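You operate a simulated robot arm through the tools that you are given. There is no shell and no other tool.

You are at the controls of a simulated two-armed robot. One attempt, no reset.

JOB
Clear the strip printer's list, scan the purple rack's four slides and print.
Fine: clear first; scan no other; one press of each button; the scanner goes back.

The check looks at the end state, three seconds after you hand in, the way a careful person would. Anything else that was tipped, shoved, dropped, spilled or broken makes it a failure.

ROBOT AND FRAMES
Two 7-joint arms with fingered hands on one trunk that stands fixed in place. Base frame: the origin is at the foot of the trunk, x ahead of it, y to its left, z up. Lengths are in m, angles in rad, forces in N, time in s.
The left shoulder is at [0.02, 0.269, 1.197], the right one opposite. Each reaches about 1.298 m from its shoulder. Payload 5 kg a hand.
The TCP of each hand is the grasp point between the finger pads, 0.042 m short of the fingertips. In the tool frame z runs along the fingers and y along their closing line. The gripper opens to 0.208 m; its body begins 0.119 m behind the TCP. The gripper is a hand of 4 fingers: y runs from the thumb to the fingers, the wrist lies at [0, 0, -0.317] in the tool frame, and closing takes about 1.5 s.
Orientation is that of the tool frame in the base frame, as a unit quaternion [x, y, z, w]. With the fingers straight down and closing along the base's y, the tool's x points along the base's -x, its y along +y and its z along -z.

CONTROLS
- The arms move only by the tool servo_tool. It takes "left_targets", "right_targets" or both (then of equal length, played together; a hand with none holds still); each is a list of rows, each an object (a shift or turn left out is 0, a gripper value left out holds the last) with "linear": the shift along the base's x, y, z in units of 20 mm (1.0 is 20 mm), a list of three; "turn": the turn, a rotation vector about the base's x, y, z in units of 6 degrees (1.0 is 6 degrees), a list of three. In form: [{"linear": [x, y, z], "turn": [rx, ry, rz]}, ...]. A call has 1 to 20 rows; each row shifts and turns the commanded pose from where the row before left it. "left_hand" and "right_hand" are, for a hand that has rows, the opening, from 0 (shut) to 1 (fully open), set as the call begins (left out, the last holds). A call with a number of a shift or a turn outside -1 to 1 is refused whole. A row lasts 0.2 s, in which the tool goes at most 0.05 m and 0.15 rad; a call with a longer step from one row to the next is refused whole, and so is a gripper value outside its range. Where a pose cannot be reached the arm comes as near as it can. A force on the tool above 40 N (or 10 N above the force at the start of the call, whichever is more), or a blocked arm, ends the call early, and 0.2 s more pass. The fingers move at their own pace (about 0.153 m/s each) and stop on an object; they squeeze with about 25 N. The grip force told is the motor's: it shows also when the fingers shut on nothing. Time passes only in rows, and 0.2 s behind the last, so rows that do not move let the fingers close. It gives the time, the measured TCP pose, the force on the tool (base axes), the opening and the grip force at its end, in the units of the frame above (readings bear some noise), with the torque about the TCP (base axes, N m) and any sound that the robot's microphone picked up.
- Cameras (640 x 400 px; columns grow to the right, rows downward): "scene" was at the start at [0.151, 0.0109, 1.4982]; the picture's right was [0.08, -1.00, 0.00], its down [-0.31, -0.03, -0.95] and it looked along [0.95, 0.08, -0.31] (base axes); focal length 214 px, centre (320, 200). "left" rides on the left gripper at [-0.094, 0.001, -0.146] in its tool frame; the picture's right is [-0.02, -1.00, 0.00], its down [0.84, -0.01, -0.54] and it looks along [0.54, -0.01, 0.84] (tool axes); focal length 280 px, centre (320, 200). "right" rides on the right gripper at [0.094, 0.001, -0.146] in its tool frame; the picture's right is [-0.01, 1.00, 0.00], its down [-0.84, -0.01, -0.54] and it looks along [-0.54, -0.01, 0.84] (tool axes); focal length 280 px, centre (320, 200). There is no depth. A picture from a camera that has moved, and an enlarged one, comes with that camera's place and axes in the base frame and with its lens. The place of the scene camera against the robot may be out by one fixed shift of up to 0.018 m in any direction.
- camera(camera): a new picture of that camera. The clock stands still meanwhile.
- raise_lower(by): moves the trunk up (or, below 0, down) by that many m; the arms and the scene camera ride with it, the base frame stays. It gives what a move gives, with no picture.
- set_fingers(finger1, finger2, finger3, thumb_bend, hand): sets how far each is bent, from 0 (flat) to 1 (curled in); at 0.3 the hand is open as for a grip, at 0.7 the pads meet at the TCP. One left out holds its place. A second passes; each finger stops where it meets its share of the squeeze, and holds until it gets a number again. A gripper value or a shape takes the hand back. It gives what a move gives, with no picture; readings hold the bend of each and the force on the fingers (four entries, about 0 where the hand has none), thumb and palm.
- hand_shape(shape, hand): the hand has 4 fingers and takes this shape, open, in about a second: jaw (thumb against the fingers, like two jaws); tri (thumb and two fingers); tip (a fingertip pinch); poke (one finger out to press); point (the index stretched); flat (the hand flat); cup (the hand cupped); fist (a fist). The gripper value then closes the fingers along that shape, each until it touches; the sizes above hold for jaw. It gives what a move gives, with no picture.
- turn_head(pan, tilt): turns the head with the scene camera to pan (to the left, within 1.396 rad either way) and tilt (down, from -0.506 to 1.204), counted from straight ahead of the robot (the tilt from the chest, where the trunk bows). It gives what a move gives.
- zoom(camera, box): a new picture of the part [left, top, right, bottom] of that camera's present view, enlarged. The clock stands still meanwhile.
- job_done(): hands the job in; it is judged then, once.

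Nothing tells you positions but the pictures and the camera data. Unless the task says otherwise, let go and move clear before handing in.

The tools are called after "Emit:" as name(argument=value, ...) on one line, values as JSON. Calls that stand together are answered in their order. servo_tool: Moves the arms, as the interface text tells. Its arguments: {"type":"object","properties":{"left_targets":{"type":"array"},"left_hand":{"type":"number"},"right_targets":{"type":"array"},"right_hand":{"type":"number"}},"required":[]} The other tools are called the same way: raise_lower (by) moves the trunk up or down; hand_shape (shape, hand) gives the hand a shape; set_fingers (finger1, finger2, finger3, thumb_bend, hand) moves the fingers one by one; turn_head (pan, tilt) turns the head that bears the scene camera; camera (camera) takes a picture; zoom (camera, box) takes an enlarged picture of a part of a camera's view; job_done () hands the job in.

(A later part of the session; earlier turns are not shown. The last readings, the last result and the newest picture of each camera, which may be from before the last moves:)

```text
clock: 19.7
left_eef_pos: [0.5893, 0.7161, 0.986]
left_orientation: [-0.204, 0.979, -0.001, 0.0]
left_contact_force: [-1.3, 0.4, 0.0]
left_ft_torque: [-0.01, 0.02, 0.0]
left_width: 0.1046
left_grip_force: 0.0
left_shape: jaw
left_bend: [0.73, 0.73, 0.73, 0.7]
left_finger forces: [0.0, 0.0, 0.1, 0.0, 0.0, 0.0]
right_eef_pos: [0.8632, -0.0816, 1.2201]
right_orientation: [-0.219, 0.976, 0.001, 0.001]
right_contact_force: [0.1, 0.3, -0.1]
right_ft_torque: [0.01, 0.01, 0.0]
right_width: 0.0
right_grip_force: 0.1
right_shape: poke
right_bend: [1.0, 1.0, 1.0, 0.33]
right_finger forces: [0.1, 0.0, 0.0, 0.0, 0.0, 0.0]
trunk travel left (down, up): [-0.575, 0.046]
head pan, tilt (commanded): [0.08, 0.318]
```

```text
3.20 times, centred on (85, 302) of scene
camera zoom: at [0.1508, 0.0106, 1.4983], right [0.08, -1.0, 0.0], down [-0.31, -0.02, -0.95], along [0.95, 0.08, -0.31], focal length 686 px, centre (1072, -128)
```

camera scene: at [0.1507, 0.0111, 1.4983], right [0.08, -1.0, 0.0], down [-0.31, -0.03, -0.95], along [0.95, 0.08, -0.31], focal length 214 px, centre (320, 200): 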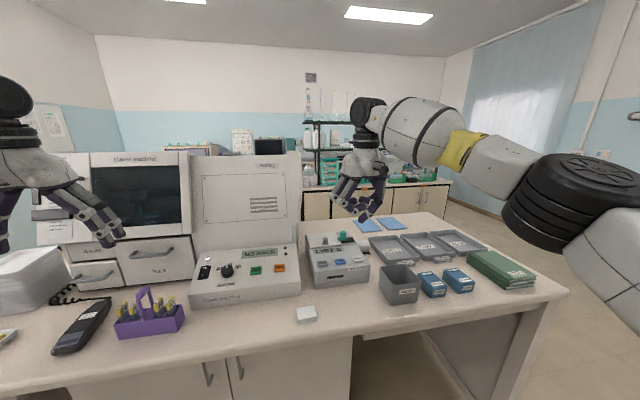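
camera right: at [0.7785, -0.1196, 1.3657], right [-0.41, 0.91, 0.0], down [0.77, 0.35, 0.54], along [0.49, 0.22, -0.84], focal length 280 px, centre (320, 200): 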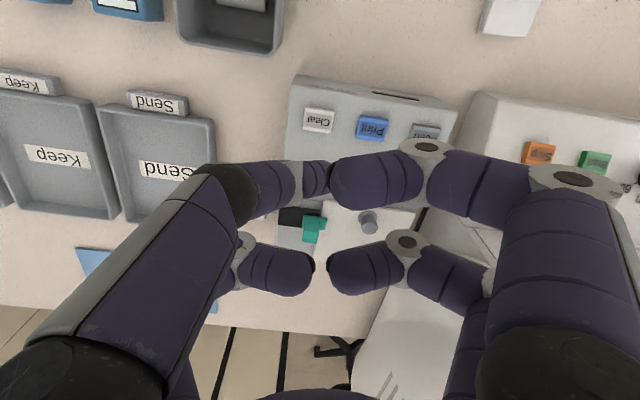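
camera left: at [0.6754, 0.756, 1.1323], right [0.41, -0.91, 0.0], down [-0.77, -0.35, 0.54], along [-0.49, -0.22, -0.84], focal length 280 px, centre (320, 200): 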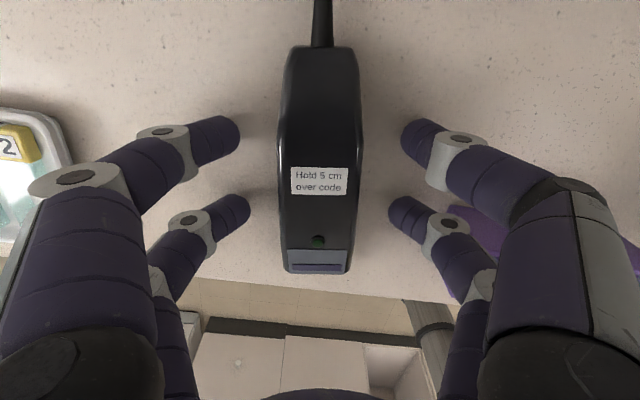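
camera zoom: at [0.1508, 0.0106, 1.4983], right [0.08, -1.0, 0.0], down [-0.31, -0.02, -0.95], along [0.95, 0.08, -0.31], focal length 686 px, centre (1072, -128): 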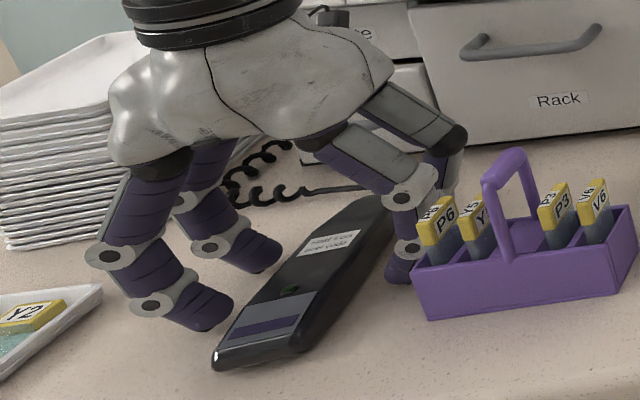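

Both fingertip pairs flank the scanner just above the bench. I'll lower in 3 mm steps, watching the contact force.

Emit:
servo_tool(left_targets=[{"linear": [0, 0, -0.15]}, {"linear": [0, 0, -0.15]}, {"linear": [0, 0, 0]}])

Emit:
zoom(camera="left", box=[140, 90, 500, 290])

Emit:
zoom(camera="scene", box=[30, 280, 120, 360])

```text
clock: 20.5
left_eef_pos: [0.5899, 0.7152, 0.9833]
left_orientation: [-0.204, 0.979, 0.0, 0.001]
left_contact_force: [-1.3, 0.5, 24.9]
left_ft_torque: [0.39, 0.66, 0.06]
left_width: 0.1047
left_grip_force: 0.1
left_shape: jaw
left_bend: [0.73, 0.73, 0.73, 0.7]
left_finger forces: [6.7, 9.5, 8.6, 0.1, 0.1, 0.0]
right_eef_pos: [0.8619, -0.0812, 1.2206]
right_orientation: [-0.219, 0.976, 0.002, 0.001]
right_contact_force: [-0.4, 0.1, 0.1]
right_ft_torque: [0.03, 0.0, 0.0]
right_width: 0.0
right_grip_force: 0.1
right_shape: poke
right_bend: [1.0, 1.0, 1.0, 0.33]
right_finger forces: [0.1, 0.1, 0.1, 0.0, 0.1, 0.1]
trunk travel left (down, up): [-0.575, 0.046]
head pan, tilt (commanded): [0.08, 0.318]
```

```text
1.78 times, centred on (320, 190) of left
camera zoom: at [0.6758, 0.7545, 1.1291], right [0.41, -0.91, 0.0], down [-0.77, -0.35, 0.54], along [-0.49, -0.22, -0.84], focal length 498 px, centre (320, 218)
```

zoom: 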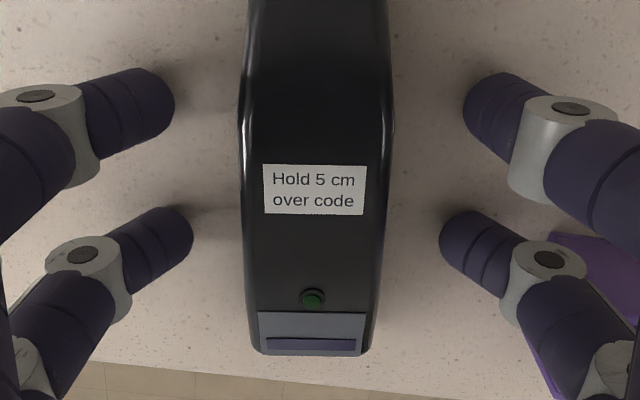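

```text
5.00 times, centred on (75, 320) of scene
camera zoom: at [0.1499, 0.0097, 1.4986], right [0.08, -1.0, 0.0], down [-0.31, -0.02, -0.95], along [0.95, 0.08, -0.31], focal length 1072 px, centre (1545, -400)
```

zoom: 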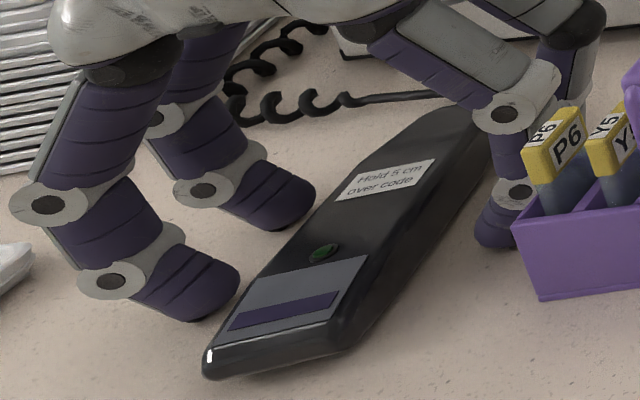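

The fingers touched the bench at TCP z≈0.983, so I'll rise 6 mm to unload and then close gently in stages.

Emit:
servo_tool(left_targets=[{"linear": [0, 0, 0.15]}, {"linear": [0, 0, 0.15]}, {"linear": [0, 0, 0]}])

Emit:
servo_tool(left_targets=[{"linear": [0, 0, 0]}, {"linear": [0, 0, 0]}, {"linear": [0, 0, 0]}], left_hand=0.36)

Emit:
camera(camera="left")

```text
clock: 21.3
left_eef_pos: [0.5901, 0.7161, 0.9858]
left_orientation: [-0.204, 0.979, 0.0, 0.0]
left_contact_force: [0.1, 0.4, 0.4]
left_ft_torque: [0.0, 0.02, -0.02]
left_width: 0.1042
left_grip_force: 0.1
left_shape: jaw
left_bend: [0.73, 0.73, 0.73, 0.7]
left_finger forces: [0.1, 0.0, 0.0, 0.0, 0.0, 0.1]
right_eef_pos: [0.8634, -0.0811, 1.2205]
right_orientation: [-0.219, 0.976, 0.001, 0.0]
right_contact_force: [0.2, -1.0, -0.4]
right_ft_torque: [0.03, 0.0, 0.03]
right_width: 0.0
right_grip_force: 0.0
right_shape: poke
right_bend: [1.0, 1.0, 1.0, 0.33]
right_finger forces: [0.0, 0.1, 0.0, 0.1, 0.0, 0.0]
trunk travel left (down, up): [-0.575, 0.046]
head pan, tilt (commanded): [0.08, 0.318]
```

```text
clock: 22.1
left_eef_pos: [0.5899, 0.7162, 0.9876]
left_orientation: [-0.203, 0.979, 0.0, 0.0]
left_contact_force: [0.1, 0.0, 0.4]
left_ft_torque: [0.02, -0.01, -0.02]
left_width: 0.0753
left_grip_force: 0.0
left_shape: jaw
left_bend: [0.73, 0.73, 0.73, 0.7]
left_finger forces: [0.1, 0.0, 0.1, 0.0, 0.1, 0.0]
right_eef_pos: [0.8623, -0.0804, 1.2191]
right_orientation: [-0.219, 0.976, 0.0, 0.001]
right_contact_force: [-0.2, -0.3, 0.4]
right_ft_torque: [-0.01, 0.01, 0.03]
right_width: 0.0001
right_grip_force: 0.0
right_shape: poke
right_bend: [1.0, 1.0, 1.0, 0.33]
right_finger forces: [0.0, 0.0, 0.0, 0.0, 0.0, 0.0]
trunk travel left (down, up): [-0.575, 0.046]
head pan, tilt (commanded): [0.08, 0.318]
```

```text
taken
camera left: at [0.6761, 0.7557, 1.1321], right [0.41, -0.91, 0.0], down [-0.77, -0.35, 0.54], along [-0.49, -0.22, -0.84], focal length 280 px, centre (320, 200)
```

left: 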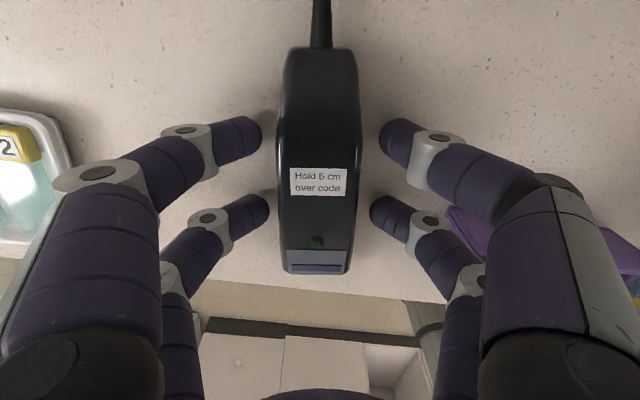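

The digits are about 1 cm off each side, well centred. Now I close onto the scanner.

Emit:
servo_tool(left_targets=[{"linear": [0, 0, 0]}, {"linear": [0, 0, 0]}, {"linear": [0, 0, 0]}, {"linear": [0, 0, 0]}, {"linear": [0, 0, 0]}, {"linear": [0, 0, 0]}], left_hand=0.0)

Emit:
camera(camera="left")

Emit:
zoom(camera="scene", box=[30, 260, 130, 360])

```text
clock: 23.5
left_eef_pos: [0.5916, 0.7157, 0.987]
left_orientation: [-0.204, 0.979, 0.0, 0.0]
left_contact_force: [0.0, 1.0, 0.0]
left_ft_torque: [0.01, -0.03, -0.02]
left_width: 0.0487
left_grip_force: 24.1
left_shape: jaw
left_bend: [0.73, 0.73, 0.73, 0.7]
left_finger forces: [22.4, 22.5, 22.4, 0.0, 22.7, 0.1]
right_eef_pos: [0.8641, -0.0819, 1.2191]
right_orientation: [-0.219, 0.976, -0.001, 0.0]
right_contact_force: [0.5, 0.9, 0.1]
right_ft_torque: [-0.01, 0.0, 0.02]
right_width: 0.0
right_grip_force: 0.2
right_shape: poke
right_bend: [1.0, 1.0, 1.0, 0.33]
right_finger forces: [0.0, 0.1, 0.0, 0.1, 0.0, 0.1]
trunk travel left (down, up): [-0.575, 0.046]
head pan, tilt (commanded): [0.08, 0.318]
```

```text
taken
camera left: at [0.6761, 0.7558, 1.132], right [0.41, -0.91, 0.0], down [-0.77, -0.35, 0.54], along [-0.49, -0.22, -0.84], focal length 280 px, centre (320, 200)
```

left: 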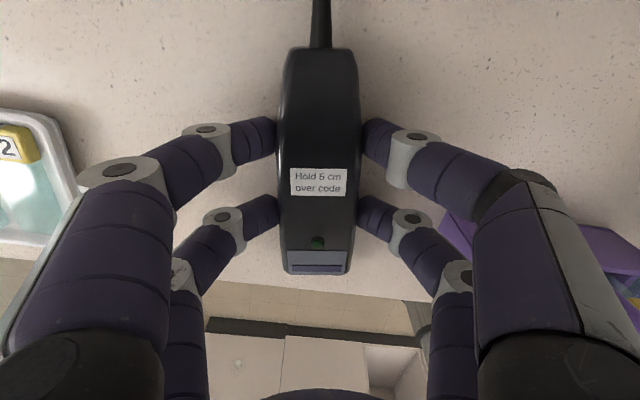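

```text
4.00 times, centred on (80, 310) of scene
camera zoom: at [0.1511, 0.011, 1.4982], right [0.08, -1.0, 0.0], down [-0.31, -0.03, -0.95], along [0.95, 0.08, -0.31], focal length 858 px, centre (1280, -240)
```

zoom: 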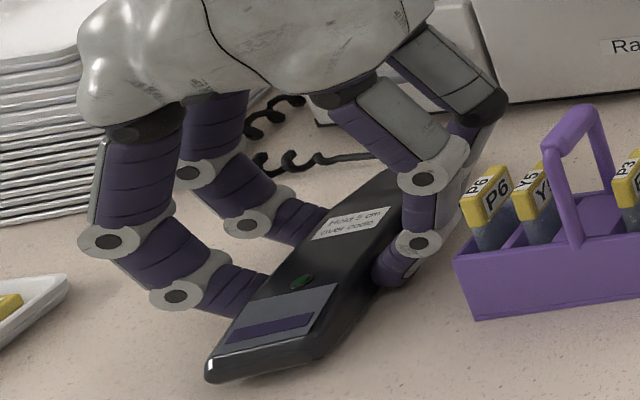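

The scanner is held (≈22 N per digit, width 0.049) and hasn't shifted. I'll lift it straight up and check it's stable.

Emit:
servo_tool(left_targets=[{"linear": [0, 0, 0.3]}, {"linear": [0, 0, 0.5]}, {"linear": [0, 0, 0.8]}, {"linear": [0, 0, 0.8]}, {"linear": [0, 0, 0.8]}, {"linear": [0, 0, 0.8]}, {"linear": [0, 0, 0.8]}, {"linear": [0, 0, 0.8]}, {"linear": [0, 0, 0.8]}, {"linear": [0, 0, 0.8]}, {"linear": [0, 0, 0.8]}, {"linear": [0, 0, 0]}])

Emit:
camera(camera="left")

Emit:
camera(camera="scene")

Emit:
zoom(camera="scene", box=[0, 180, 160, 340])

```text
clock: 26.1
left_eef_pos: [0.5886, 0.7166, 1.1441]
left_orientation: [-0.205, 0.979, -0.001, 0.0]
left_contact_force: [0.9, -0.2, -2.6]
left_ft_torque: [-0.01, -0.02, 0.01]
left_width: 0.0489
left_grip_force: 25.1
left_shape: jaw
left_bend: [0.73, 0.73, 0.73, 0.7]
left_finger forces: [22.5, 22.5, 22.2, 0.0, 22.6, 0.1]
right_eef_pos: [0.8639, -0.0806, 1.2187]
right_orientation: [-0.219, 0.976, -0.001, 0.0]
right_contact_force: [0.0, -0.4, 0.7]
right_ft_torque: [-0.02, 0.01, 0.03]
right_width: 0.0
right_grip_force: 0.1
right_shape: poke
right_bend: [1.0, 1.0, 1.0, 0.33]
right_finger forces: [0.0, 0.1, 0.0, 0.0, 0.0, 0.0]
trunk travel left (down, up): [-0.575, 0.046]
head pan, tilt (commanded): [0.08, 0.318]
```

```text
taken
camera left: at [0.6758, 0.7564, 1.2901], right [0.41, -0.91, 0.0], down [-0.77, -0.35, 0.54], along [-0.49, -0.22, -0.84], focal length 280 px, centre (320, 200)
```

left: 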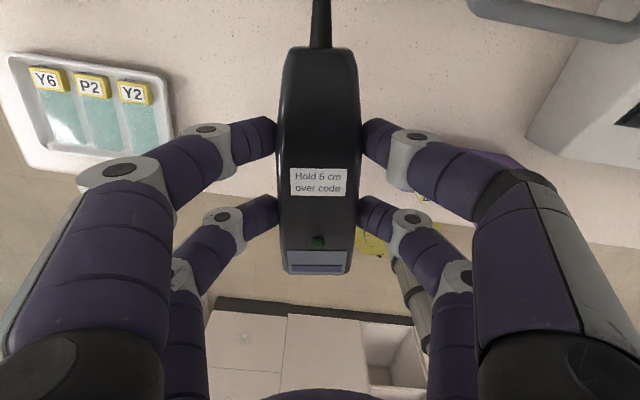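

```text
taken
camera scene: at [0.1514, 0.0113, 1.4981], right [0.08, -1.0, 0.0], down [-0.31, -0.03, -0.95], along [0.95, 0.08, -0.31], focal length 214 px, centre (320, 200)
```

scene: 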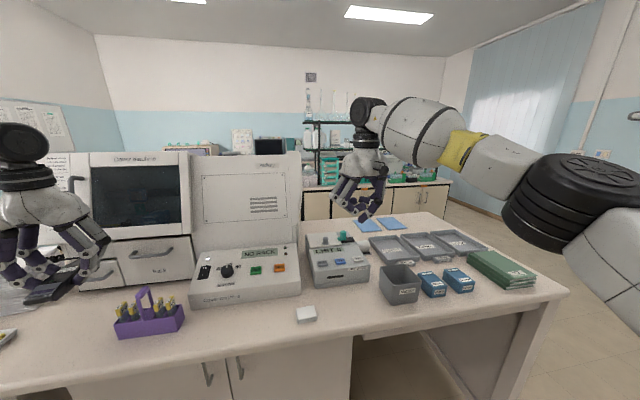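

```text
2.50 times, centred on (80, 260) of scene
camera zoom: at [0.1514, 0.0113, 1.4981], right [0.08, -1.0, 0.0], down [-0.31, -0.03, -0.95], along [0.95, 0.08, -0.31], focal length 536 px, centre (920, 50)
```

zoom: 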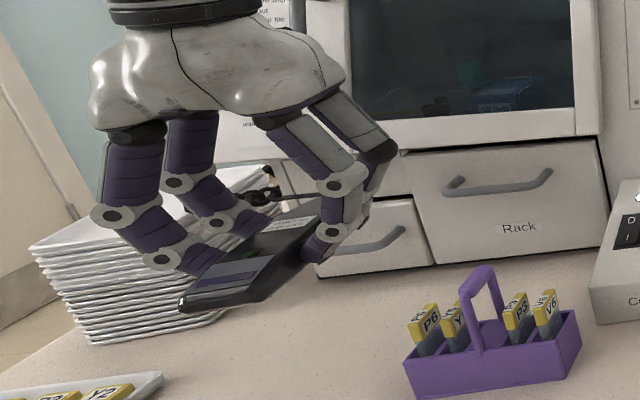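

The scanner lifts steadily with no slip. Before scanning I'll roll it about its long axis so its underside turns toward the head camera, staying well above everything, to find which face carries the reader window.

Emit:
servo_tool(left_targets=[{"linear": [0, 0, 0.8]}, {"linear": [0, 0, 0.8]}, {"linear": [0, 0, 0.8], "turn": [-0.917, -0.4, 0]}, {"linear": [0, 0, 0.8], "turn": [-0.917, -0.4, 0]}, {"linear": [0, 0, 0.8], "turn": [-0.917, -0.4, 0]}, {"linear": [0, 0, 0.8], "turn": [-0.917, -0.4, 0]}, {"linear": [0, 0, 0.8], "turn": [-0.917, -0.4, 0]}, {"linear": [0, 0, 0], "turn": [-0.917, -0.4, 0]}, {"linear": [0, 0, 0], "turn": [-0.917, -0.4, 0]}, {"linear": [0, 0, 0], "turn": [-0.917, -0.4, 0]}, {"linear": [0, 0, 0], "turn": [-0.917, -0.4, 0]}, {"linear": [0, 0, 0], "turn": [-0.917, -0.4, 0]}, {"linear": [0, 0, 0]}])

Emit:
camera(camera="scene")

Emit:
zoom(camera="scene", box=[0, 130, 160, 290])

```text
clock: 28.9
left_eef_pos: [0.589, 0.7152, 1.2594]
left_orientation: [-0.175, 0.848, -0.489, 0.103]
left_contact_force: [-0.4, 0.3, -1.9]
left_ft_torque: [0.16, 0.02, 0.03]
left_width: 0.0485
left_grip_force: 25.1
left_shape: jaw
left_bend: [0.73, 0.73, 0.73, 0.7]
left_finger forces: [23.3, 23.3, 22.4, 0.0, 22.6, 0.0]
right_eef_pos: [0.8627, -0.0815, 1.2193]
right_orientation: [-0.218, 0.976, 0.001, 0.001]
right_contact_force: [-1.0, -1.6, 0.0]
right_ft_torque: [0.08, -0.03, 0.01]
right_width: 0.0
right_grip_force: 0.1
right_shape: poke
right_bend: [1.0, 1.0, 1.0, 0.33]
right_finger forces: [0.0, 0.0, 0.1, 0.0, 0.1, 0.0]
trunk travel left (down, up): [-0.575, 0.046]
head pan, tilt (commanded): [0.08, 0.318]
```

```text
taken
camera scene: at [0.1507, 0.01, 1.4984], right [0.08, -1.0, 0.0], down [-0.31, -0.02, -0.95], along [0.95, 0.08, -0.31], focal length 214 px, centre (320, 200)
```

scene: 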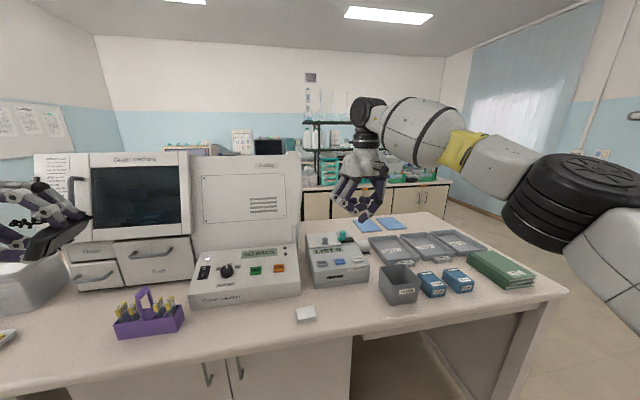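

```text
2.50 times, centred on (80, 210) of scene
camera zoom: at [0.1507, 0.01, 1.4984], right [0.08, -1.0, 0.0], down [-0.31, -0.02, -0.95], along [0.95, 0.08, -0.31], focal length 536 px, centre (920, 175)
```

zoom: 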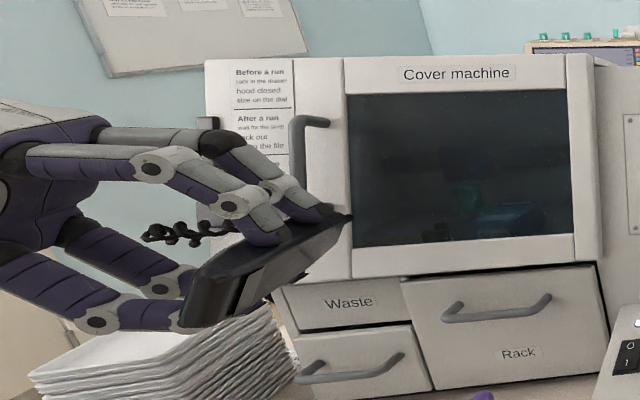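

The underside is edge-of-frame; I'll pan the head left to see it better.

Emit:
turn_head(pan=0.85, tilt=0.318)

Emit:
camera(camera="scene")

Emit:
zoom(camera="scene", box=[240, 130, 400, 290])

```text
clock: 30.0
left_eef_pos: [0.5894, 0.7159, 1.2572]
left_orientation: [-0.177, 0.848, -0.489, 0.102]
left_contact_force: [0.3, 0.6, -2.2]
left_ft_torque: [0.05, -0.03, 0.02]
left_width: 0.0487
left_grip_force: 24.9
left_shape: jaw
left_bend: [0.73, 0.73, 0.73, 0.7]
left_finger forces: [23.2, 23.4, 22.3, 0.1, 22.6, 0.0]
right_eef_pos: [0.8633, -0.08, 1.22]
right_orientation: [-0.219, 0.976, 0.001, 0.0]
right_contact_force: [0.2, 0.4, 0.8]
right_ft_torque: [0.03, 0.0, -0.04]
right_width: 0.0
right_grip_force: 0.1
right_shape: poke
right_bend: [1.0, 1.0, 1.0, 0.33]
right_finger forces: [0.0, 0.0, 0.0, 0.0, 0.1, 0.1]
trunk travel left (down, up): [-0.575, 0.046]
head pan, tilt (commanded): [0.85, 0.318]
```

```text
taken
camera scene: at [0.1197, 0.0736, 1.4982], right [0.75, -0.66, 0.0], down [-0.21, -0.23, -0.95], along [0.63, 0.71, -0.31], focal length 214 px, centre (320, 200)
```

scene: 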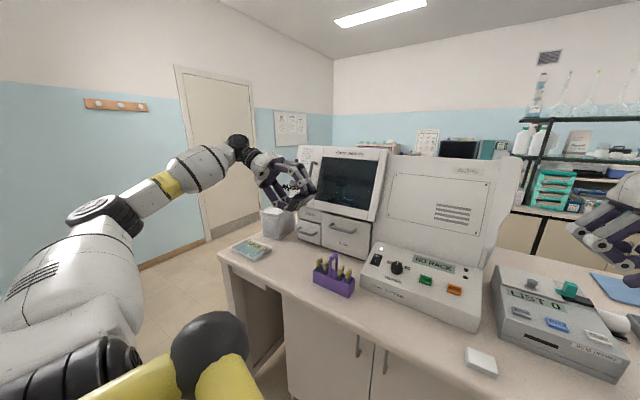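

```text
2.50 times, centred on (320, 210) of scene
camera zoom: at [0.1197, 0.0736, 1.4982], right [0.75, -0.66, 0.0], down [-0.21, -0.23, -0.95], along [0.63, 0.71, -0.31], focal length 536 px, centre (320, 175)
```

zoom: 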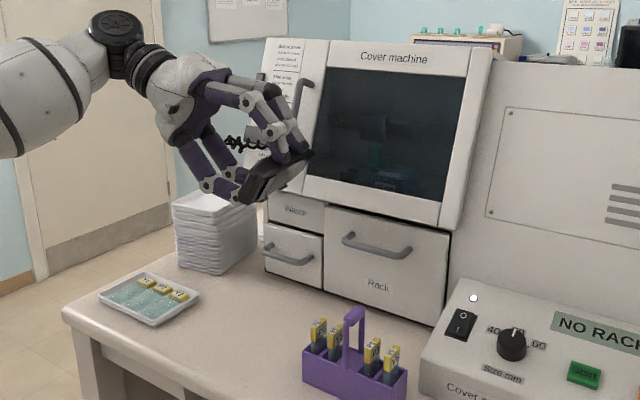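

Emit:
zoom(camera="scene", box=[275, 155, 335, 215])

```text
6.67 times, centred on (305, 185) of scene
camera zoom: at [0.1197, 0.0736, 1.4982], right [0.75, -0.66, 0.0], down [-0.21, -0.23, -0.95], along [0.63, 0.71, -0.31], focal length 1430 px, centre (420, 300)
```

zoom: 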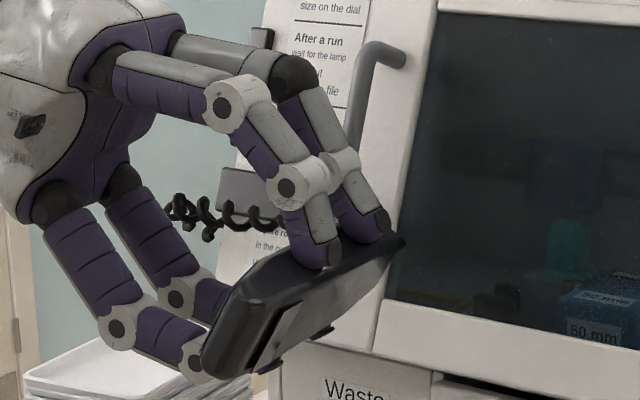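

There's a black rectangle on the underside near the nose. I'll roll another ~24° to see it more squarely.

Emit:
servo_tool(left_targets=[{"linear": [0, 0, 0.5], "turn": [-0.917, -0.4, 0]}, {"linear": [0, 0, 0.5], "turn": [-0.917, -0.4, 0]}, {"linear": [0, 0, 0.5], "turn": [-0.917, -0.4, 0]}, {"linear": [0, 0, 0.5], "turn": [-0.917, -0.4, 0]}, {"linear": [0, 0, 0]}])

Emit:
zoom(camera="scene", box=[265, 135, 345, 215])

Emit:
zoom(camera="scene", box=[285, 160, 325, 200])

```text
clock: 31.2
left_eef_pos: [0.5879, 0.716, 1.2986]
left_orientation: [-0.151, 0.728, -0.655, 0.137]
left_contact_force: [1.3, 0.1, -1.3]
left_ft_torque: [0.1, 0.04, 0.03]
left_width: 0.0487
left_grip_force: 25.2
left_shape: jaw
left_bend: [0.73, 0.73, 0.73, 0.7]
left_finger forces: [23.3, 23.4, 22.3, 0.0, 22.7, 0.0]
right_eef_pos: [0.863, -0.0819, 1.2211]
right_orientation: [-0.219, 0.976, 0.0, 0.002]
right_contact_force: [-0.8, 0.0, 0.3]
right_ft_torque: [0.02, -0.02, 0.01]
right_width: 0.0001
right_grip_force: 0.1
right_shape: poke
right_bend: [1.0, 1.0, 1.0, 0.33]
right_finger forces: [0.1, 0.0, 0.1, 0.0, 0.0, 0.0]
trunk travel left (down, up): [-0.575, 0.046]
head pan, tilt (commanded): [0.85, 0.318]
```

```text
5.00 times, centred on (305, 175) of scene
camera zoom: at [0.1194, 0.0733, 1.4984], right [0.75, -0.66, 0.0], down [-0.21, -0.23, -0.95], along [0.63, 0.71, -0.31], focal length 1072 px, centre (395, 325)
```

zoom: 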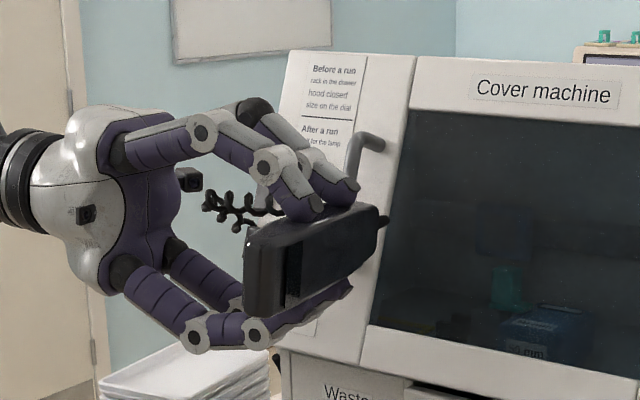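

```text
10.00 times, centred on (305, 180) of scene
camera zoom: at [0.1194, 0.0733, 1.4984], right [0.75, -0.66, 0.0], down [-0.21, -0.23, -0.95], along [0.63, 0.71, -0.31], focal length 2145 px, centre (470, 400)
```

zoom: 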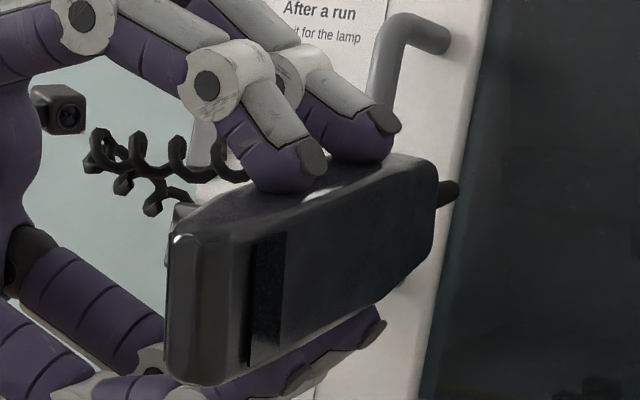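

The zoom re-renders crisply, so I'll zoom in harder on the underside.

Emit:
zoom(camera="scene", box=[292, 168, 314, 182])

Emit:
zoom(camera="scene", box=[287, 170, 307, 202])

```text
16.00 times, centred on (303, 175) of scene
camera zoom: at [0.1194, 0.0733, 1.4984], right [0.75, -0.66, 0.0], down [-0.21, -0.23, -0.95], along [0.63, 0.71, -0.31], focal length 3432 px, centre (592, 600)
```

zoom: 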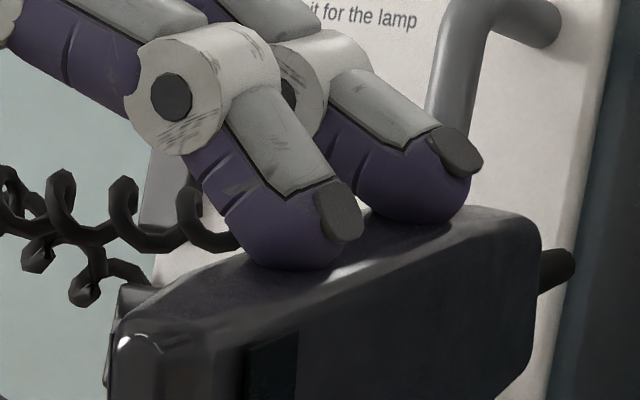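

```text
12.50 times, centred on (297, 186) of scene
camera zoom: at [0.1194, 0.0733, 1.4984], right [0.75, -0.66, 0.0], down [-0.21, -0.23, -0.95], along [0.63, 0.71, -0.31], focal length 2681 px, centre (608, 375)
```

zoom: 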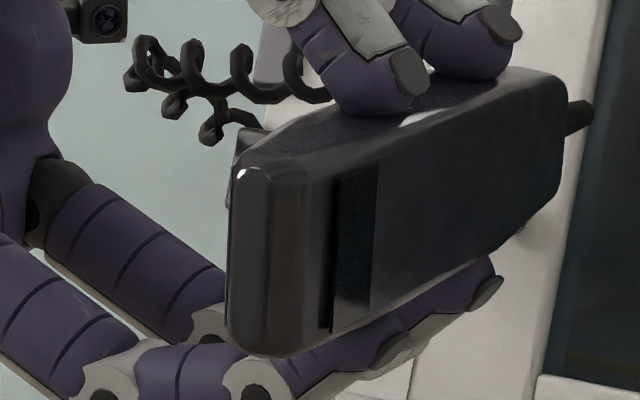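

The glossy black window is on the underside right at the nose, so the scanner is simply held face-down over each code (window ≈6.9 cm from the TCP along tool x, underside ≈5 cm below the TCP). I'll roll it back level.

Emit:
servo_tool(left_targets=[{"turn": [0.917, 0.4, 0]}, {"turn": [0.917, 0.4, 0]}, {"turn": [0.917, 0.4, 0]}, {"turn": [0.917, 0.4, 0]}, {"turn": [0.917, 0.4, 0]}, {"turn": [0.917, 0.4, 0]}, {"turn": [0.917, 0.4, 0]}, {"turn": [0.917, 0.4, 0]}, {"turn": [0.917, 0.4, 0]}, {"turn": [0.917, 0.4, 0]}, {"turn": [0.917, 0.4, 0]}, {"turn": [0.917, 0.4, 0]}, {"turn": [0.917, 0.4, 0]}, {"turn": [0.917, 0.4, 0]}, {"linear": [0, 0, 0]}])

Emit:
camera(camera="left")

Emit:
zoom(camera="scene", box=[230, 130, 400, 310])

```text
clock: 34.4
left_eef_pos: [0.5911, 0.7172, 1.2947]
left_orientation: [-0.204, 0.979, 0.0, -0.002]
left_contact_force: [2.0, 1.2, -4.0]
left_ft_torque: [-0.2, 0.21, -0.02]
left_width: 0.0483
left_grip_force: 24.7
left_shape: jaw
left_bend: [0.73, 0.73, 0.73, 0.7]
left_finger forces: [22.5, 22.3, 22.1, 0.0, 22.6, 0.1]
right_eef_pos: [0.8646, -0.0775, 1.2164]
right_orientation: [-0.22, 0.976, 0.0, -0.002]
right_contact_force: [1.1, 2.7, -2.5]
right_ft_torque: [-0.21, 0.25, 0.02]
right_width: 0.0
right_grip_force: 0.0
right_shape: poke
right_bend: [1.0, 1.0, 1.0, 0.33]
right_finger forces: [0.0, 0.0, 0.0, 0.0, 0.0, 0.0]
trunk travel left (down, up): [-0.575, 0.046]
head pan, tilt (commanded): [0.85, 0.318]
```

```text
taken
camera left: at [0.6774, 0.7593, 1.4398], right [0.41, -0.91, 0.0], down [-0.77, -0.35, 0.54], along [-0.49, -0.22, -0.84], focal length 280 px, centre (320, 200)
```

left: 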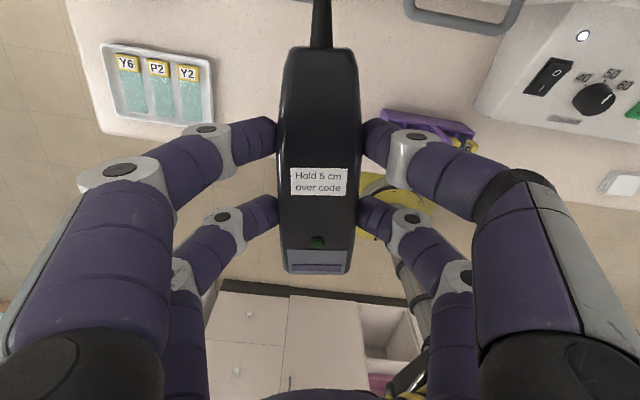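

```text
2.22 times, centred on (315, 220) of scene
camera zoom: at [0.1222, 0.0756, 1.4975], right [0.75, -0.66, 0.0], down [-0.21, -0.24, -0.95], along [0.63, 0.71, -0.32], focal length 477 px, centre (331, 156)
```

zoom: 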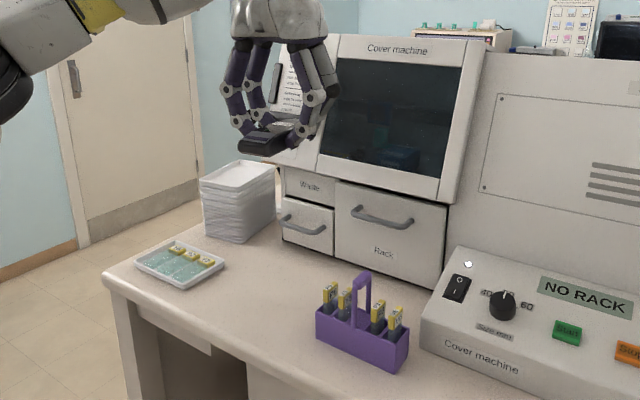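

The scanner is level and hasn't slipped. I'll carry it at this height to above P6, then lower to ~7–8 cm above the code and check alignment before going to 5 cm.

Emit:
servo_tool(left_targets=[{"linear": [0.45, -0.858, 0]}, {"linear": [0.45, -0.858, 0]}, {"linear": [0.45, -0.858, 0]}, {"linear": [0.45, -0.858, 0]}, {"linear": [0.45, -0.858, 0]}, {"linear": [0.45, -0.858, 0]}, {"linear": [0, 0, -0.5]}, {"linear": [0, 0, -0.5]}, {"linear": [0, 0, -0.5]}, {"linear": [0, 0, 0]}])

Emit:
camera(camera="left")

Emit:
camera(camera="scene")

Emit:
zoom(camera="scene", box=[270, 150, 390, 310])

```text
clock: 36.6
left_eef_pos: [0.6445, 0.6129, 1.2697]
left_orientation: [-0.204, 0.979, 0.0, 0.0]
left_contact_force: [-0.4, 0.1, -1.9]
left_ft_torque: [0.05, -0.03, -0.01]
left_width: 0.0485
left_grip_force: 25.1
left_shape: jaw
left_bend: [0.73, 0.73, 0.73, 0.7]
left_finger forces: [22.4, 22.6, 22.3, 0.1, 22.7, 0.0]
right_eef_pos: [0.8643, -0.081, 1.2194]
right_orientation: [-0.22, 0.976, 0.0, 0.001]
right_contact_force: [-0.4, -0.4, -0.3]
right_ft_torque: [0.02, 0.03, 0.0]
right_width: 0.0002
right_grip_force: 0.0
right_shape: poke
right_bend: [1.0, 1.0, 1.0, 0.33]
right_finger forces: [0.1, 0.0, 0.0, 0.1, 0.0, 0.1]
trunk travel left (down, up): [-0.575, 0.046]
head pan, tilt (commanded): [0.85, 0.318]
```

```text
taken
camera left: at [0.7302, 0.652, 1.4148], right [0.41, -0.91, 0.0], down [-0.77, -0.35, 0.54], along [-0.49, -0.22, -0.84], focal length 280 px, centre (320, 200)
```

left: 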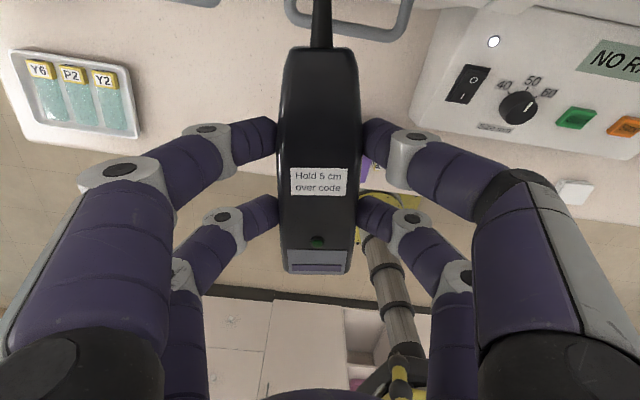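

```text
taken
camera scene: at [0.1196, 0.0733, 1.4983], right [0.75, -0.66, 0.0], down [-0.21, -0.23, -0.95], along [0.63, 0.71, -0.31], focal length 214 px, centre (320, 200)
```

scene: 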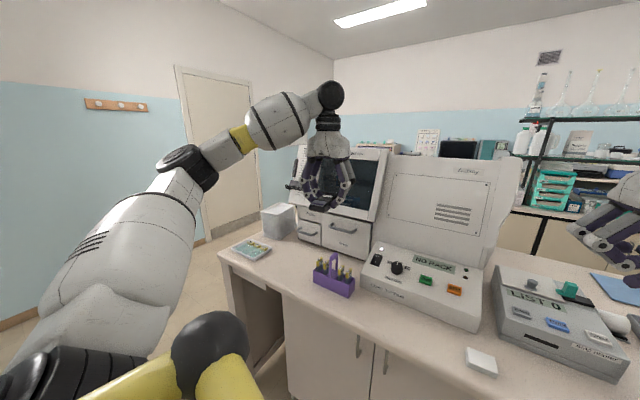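

```text
2.50 times, centred on (330, 230) of scene
camera zoom: at [0.1196, 0.0733, 1.4983], right [0.75, -0.66, 0.0], down [-0.21, -0.23, -0.95], along [0.63, 0.71, -0.31], focal length 536 px, centre (295, 125)
```

zoom: 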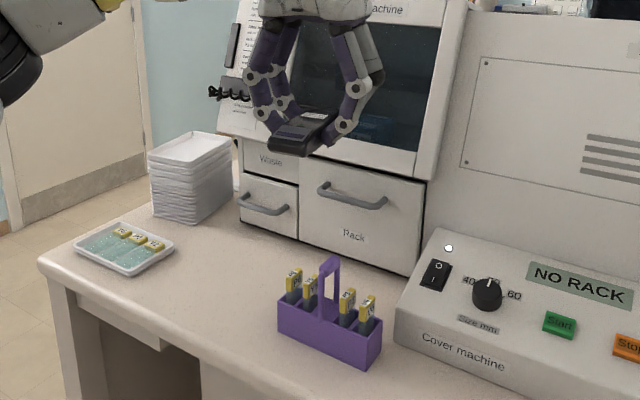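

Aligned above P6 by geometry; next I'll lower to about 7 cm over the code.

Emit:
servo_tool(left_targets=[{"linear": [0, 0, -0.6]}, {"linear": [0, 0, -0.6]}, {"linear": [0, 0, -0.6]}, {"linear": [0, 0, -0.6]}, {"linear": [0, 0, -0.6]}, {"linear": [0, 0, -0.6]}, {"linear": [0, 0, -0.6]}, {"linear": [0, 0, -0.6]}, {"linear": [0, 0, -0.4]}, {"linear": [0, 0, 0]}])

Emit:
zoom(camera="scene", box=[290, 200, 390, 310])

Emit:
camera(camera="left")

Emit:
zoom(camera="scene", box=[480, 250, 640, 350])

```text
clock: 38.8
left_eef_pos: [0.6423, 0.6125, 1.1656]
left_orientation: [-0.204, 0.979, 0.0, 0.0]
left_contact_force: [-0.5, -0.5, -1.5]
left_ft_torque: [0.03, -0.03, 0.01]
left_width: 0.0483
left_grip_force: 25.0
left_shape: jaw
left_bend: [0.73, 0.73, 0.73, 0.7]
left_finger forces: [22.6, 22.5, 22.3, 0.0, 22.6, 0.1]
right_eef_pos: [0.8616, -0.081, 1.2189]
right_orientation: [-0.219, 0.976, 0.0, 0.0]
right_contact_force: [1.5, -0.6, -0.2]
right_ft_torque: [0.02, -0.02, 0.01]
right_width: 0.0002
right_grip_force: 0.1
right_shape: poke
right_bend: [1.0, 1.0, 1.0, 0.33]
right_finger forces: [0.0, 0.0, 0.0, 0.0, 0.1, 0.0]
trunk travel left (down, up): [-0.575, 0.046]
head pan, tilt (commanded): [0.85, 0.318]
```

```text
3.64 times, centred on (340, 255) of scene
camera zoom: at [0.1196, 0.0734, 1.4983], right [0.75, -0.66, 0.0], down [-0.21, -0.23, -0.95], along [0.63, 0.71, -0.31], focal length 780 px, centre (247, 0)
```

zoom: 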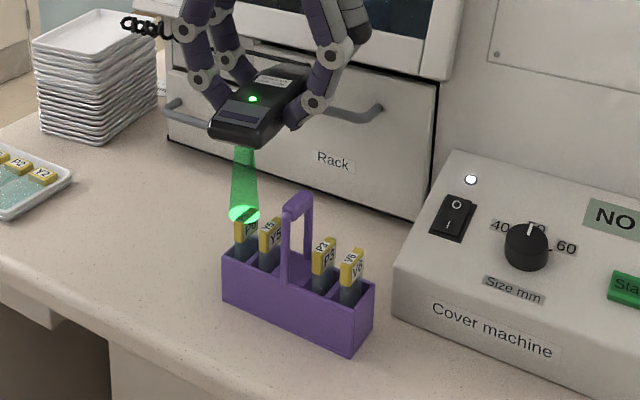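

```text
taken
camera left: at [0.7287, 0.6526, 1.3109], right [0.41, -0.91, 0.0], down [-0.77, -0.35, 0.54], along [-0.49, -0.22, -0.84], focal length 280 px, centre (320, 200)
```

left: 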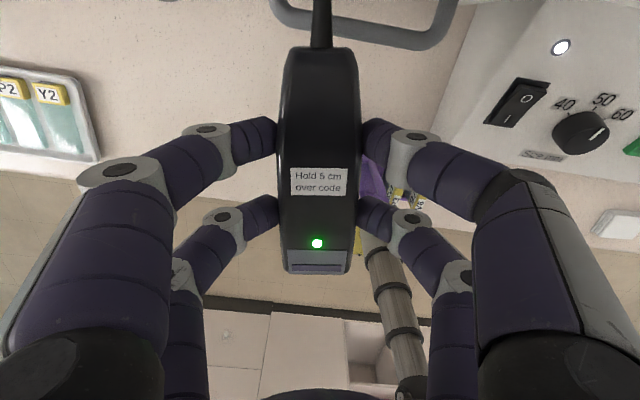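

```text
4.00 times, centred on (560, 300) of scene
camera zoom: at [0.1196, 0.0734, 1.4983], right [0.75, -0.66, 0.0], down [-0.21, -0.23, -0.95], along [0.63, 0.71, -0.31], focal length 858 px, centre (-640, -200)
```

zoom: 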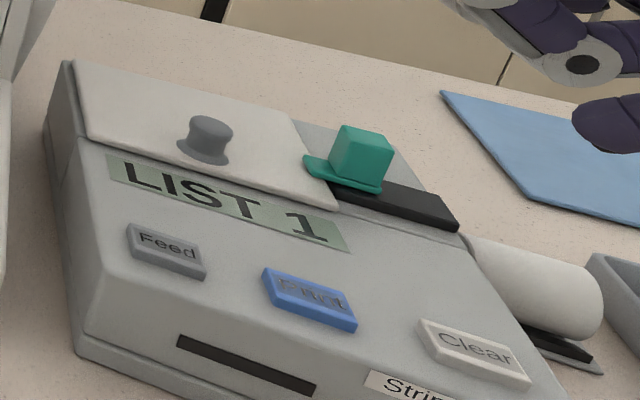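

The beam came on at ~7 cm, the LED lit green, and the display now says LIST 1, so P6 is read. I'll zoom in to see how the spot is centred before moving on.

Emit:
zoom(camera="scene", box=[315, 235, 360, 285])

Emit:
zoom(camera="left", box=[340, 150, 460, 260])

```text
8.00 times, centred on (338, 260) of scene
camera zoom: at [0.1196, 0.0734, 1.4983], right [0.75, -0.66, 0.0], down [-0.21, -0.23, -0.95], along [0.63, 0.71, -0.31], focal length 1716 px, centre (180, -280)
```

zoom: 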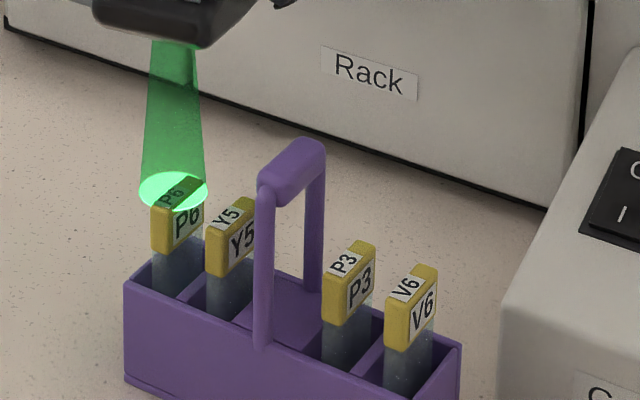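

```text
3.64 times, centred on (400, 205) of left
camera zoom: at [0.7287, 0.6526, 1.3109], right [0.41, -0.91, 0.0], down [-0.77, -0.35, 0.54], along [-0.49, -0.22, -0.84], focal length 1020 px, centre (29, 182)
```

zoom: 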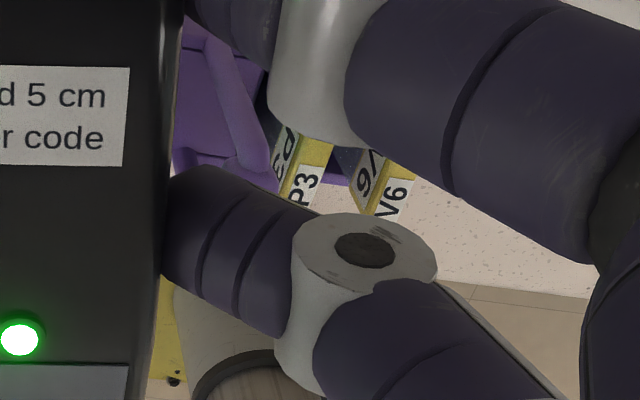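

The spot sits squarely on P6 only (3 cm disc). I'll lift out of range, shift 3 cm to Y5, and lower to the same height.

Emit:
servo_tool(left_targets=[{"linear": [0, 0, 1.0]}, {"linear": [0, 0, 1.0]}, {"linear": [0, 0, 1.0]}, {"linear": [0, 0, 0]}, {"linear": [0.163, -0.75, 0]}, {"linear": [0.163, -0.75, 0]}, {"linear": [0, 0, 0]}])

Emit:
zoom(camera="scene", box=[290, 200, 390, 310])

Emit:
zoom(camera="scene", box=[480, 250, 640, 350])

```text
clock: 40.4
left_eef_pos: [0.649, 0.5835, 1.224]
left_orientation: [-0.205, 0.979, -0.001, -0.001]
left_contact_force: [-0.7, -0.1, -1.7]
left_ft_torque: [0.02, -0.04, -0.04]
left_width: 0.0482
left_grip_force: 25.1
left_shape: jaw
left_bend: [0.73, 0.73, 0.73, 0.7]
left_finger forces: [22.5, 22.5, 22.4, 0.0, 22.5, 0.0]
right_eef_pos: [0.8631, -0.0802, 1.2197]
right_orientation: [-0.219, 0.976, 0.0, 0.001]
right_contact_force: [-0.9, -0.8, 0.2]
right_ft_torque: [-0.01, -0.04, -0.02]
right_width: 0.0
right_grip_force: 0.1
right_shape: poke
right_bend: [1.0, 1.0, 1.0, 0.33]
right_finger forces: [0.0, 0.1, 0.1, 0.1, 0.0, 0.0]
trunk travel left (down, up): [-0.575, 0.046]
head pan, tilt (commanded): [0.85, 0.318]
```

```text
3.64 times, centred on (340, 255) of scene
camera zoom: at [0.1192, 0.0735, 1.4983], right [0.75, -0.66, 0.0], down [-0.21, -0.23, -0.95], along [0.63, 0.71, -0.31], focal length 780 px, centre (247, 0)
```

zoom: 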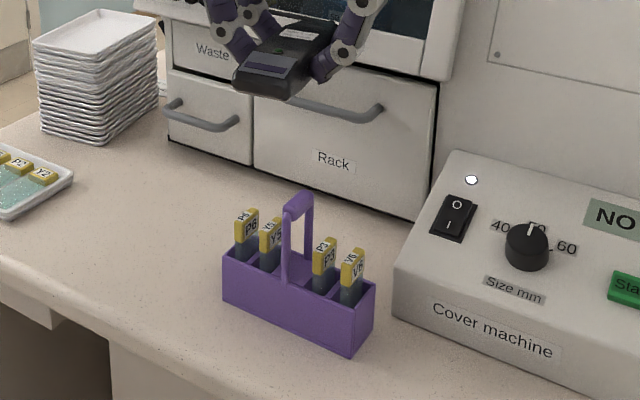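

```text
4.00 times, centred on (560, 300) of scene
camera zoom: at [0.1192, 0.0735, 1.4983], right [0.75, -0.66, 0.0], down [-0.21, -0.23, -0.95], along [0.63, 0.71, -0.31], focal length 858 px, centre (-640, -200)
```

zoom: 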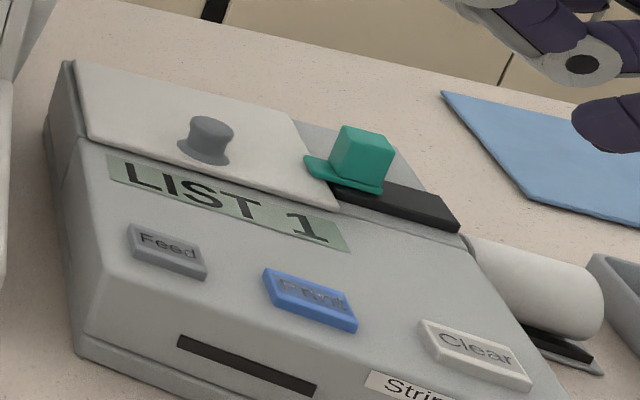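

The beam is off and LIST stays 1. I'll lower onto Y5.

Emit:
servo_tool(left_targets=[{"linear": [0, 0, -0.6]}, {"linear": [0, 0, -0.6]}, {"linear": [0, 0, -0.6]}, {"linear": [0, 0, -0.6]}, {"linear": [0, 0, -0.6]}, {"linear": [0, 0, 0]}, {"linear": [0, 0, 0]}])

Emit:
zoom(camera="scene", box=[315, 225, 365, 285])

Emit:
zoom(camera="scene", box=[480, 250, 640, 350])

```text
clock: 42.0
left_eef_pos: [0.6499, 0.5837, 1.1634]
left_orientation: [-0.203, 0.979, 0.001, 0.0]
left_contact_force: [1.0, -0.4, -2.4]
left_ft_torque: [-0.02, -0.02, -0.02]
left_width: 0.0484
left_grip_force: 24.9
left_shape: jaw
left_bend: [0.73, 0.73, 0.73, 0.7]
left_finger forces: [22.5, 22.4, 22.3, 0.0, 22.6, 0.1]
right_eef_pos: [0.8637, -0.0802, 1.2182]
right_orientation: [-0.219, 0.976, 0.0, 0.001]
right_contact_force: [0.4, 1.2, -0.7]
right_ft_torque: [-0.04, 0.03, 0.02]
right_width: 0.0001
right_grip_force: 0.0
right_shape: poke
right_bend: [1.0, 1.0, 1.0, 0.33]
right_finger forces: [0.0, 0.0, 0.0, 0.1, 0.0, 0.0]
trunk travel left (down, up): [-0.575, 0.046]
head pan, tilt (commanded): [0.85, 0.318]
```

```text
6.67 times, centred on (340, 255) of scene
camera zoom: at [0.1199, 0.0737, 1.4982], right [0.75, -0.66, 0.0], down [-0.21, -0.23, -0.95], along [0.63, 0.71, -0.31], focal length 1430 px, centre (187, -167)
```

zoom: 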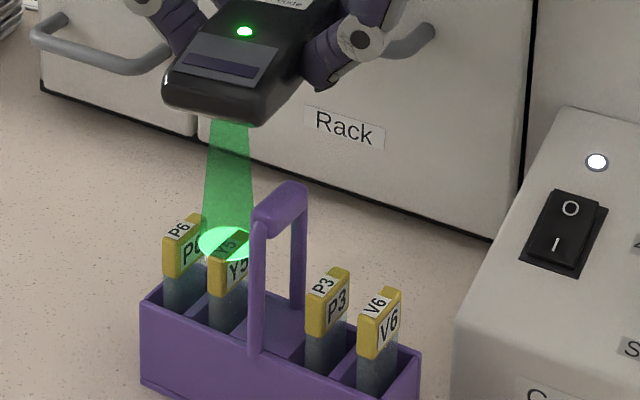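

```text
4.00 times, centred on (560, 300) of scene
camera zoom: at [0.1199, 0.0737, 1.4982], right [0.75, -0.66, 0.0], down [-0.21, -0.23, -0.95], along [0.63, 0.71, -0.31], focal length 858 px, centre (-640, -200)
```

zoom: 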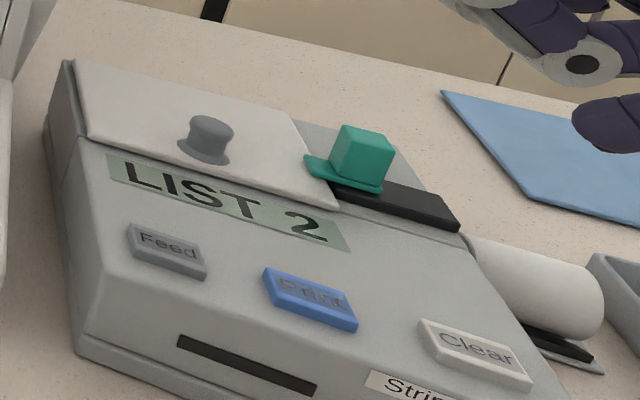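

LIST 2: Y5 is read. I'll lift, shift over the handle to P3, and check before lowering.

Emit:
servo_tool(left_targets=[{"linear": [0, 0, 1.0]}, {"linear": [0, 0, 1.0]}, {"linear": [0, 0, 1.0]}, {"linear": [0, 0, 0]}, {"linear": [0.262, -0.943, 0]}, {"linear": [0.262, -0.943, 0]}, {"linear": [0.262, -0.943, 0]}, {"linear": [0, 0, 0]}])

Emit:
zoom(camera="scene", box=[290, 190, 390, 310])

Emit:
zoom(camera="scene", box=[480, 250, 640, 350])

Emit:
camera(camera="left")

```text
clock: 43.8
left_eef_pos: [0.6676, 0.5269, 1.2256]
left_orientation: [-0.205, 0.979, 0.0, 0.0]
left_contact_force: [-0.1, 0.1, -2.4]
left_ft_torque: [-0.1, -0.02, -0.01]
left_width: 0.0483
left_grip_force: 24.8
left_shape: jaw
left_bend: [0.73, 0.73, 0.73, 0.7]
left_finger forces: [22.5, 22.4, 22.1, 0.0, 22.6, 0.1]
right_eef_pos: [0.8624, -0.0792, 1.2177]
right_orientation: [-0.219, 0.976, 0.0, 0.0]
right_contact_force: [0.5, 0.8, 0.8]
right_ft_torque: [-0.08, -0.02, 0.0]
right_width: 0.0
right_grip_force: 0.1
right_shape: poke
right_bend: [1.0, 1.0, 1.0, 0.33]
right_finger forces: [0.0, 0.0, 0.0, 0.0, 0.0, 0.0]
trunk travel left (down, up): [-0.575, 0.046]
head pan, tilt (commanded): [0.85, 0.318]
```

```text
3.33 times, centred on (340, 250) of scene
camera zoom: at [0.1197, 0.0743, 1.4982], right [0.75, -0.66, 0.0], down [-0.21, -0.24, -0.95], along [0.63, 0.71, -0.31], focal length 715 px, centre (253, 33)
```

zoom: 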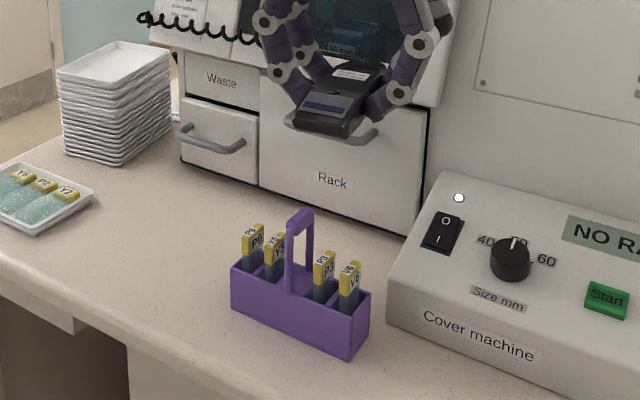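

```text
4.00 times, centred on (560, 300) of scene
camera zoom: at [0.1197, 0.0743, 1.4982], right [0.75, -0.66, 0.0], down [-0.21, -0.24, -0.95], along [0.63, 0.71, -0.31], focal length 858 px, centre (-640, -200)
```

zoom: 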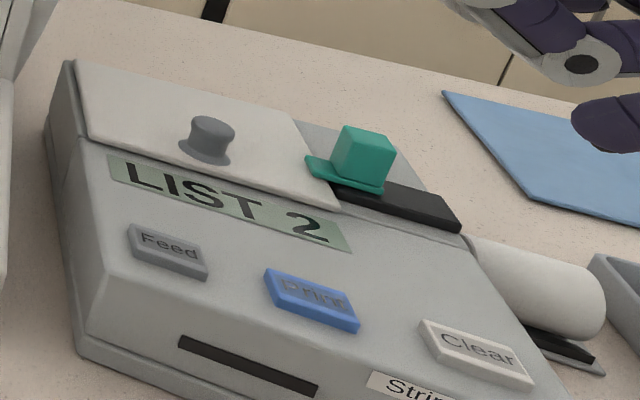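

```text
taken
camera left: at [0.7528, 0.5667, 1.3702], right [0.41, -0.91, 0.0], down [-0.77, -0.35, 0.54], along [-0.49, -0.22, -0.84], focal length 280 px, centre (320, 200)
```

left: 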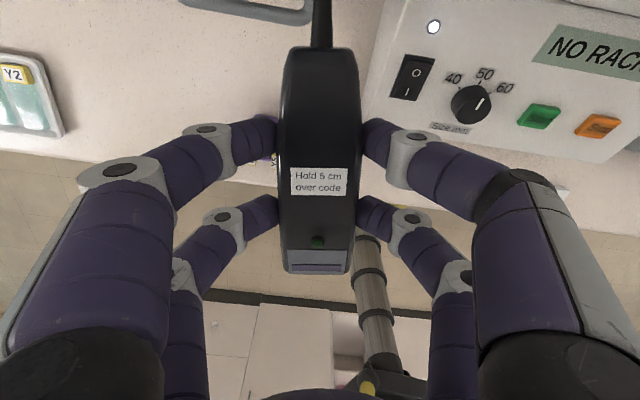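

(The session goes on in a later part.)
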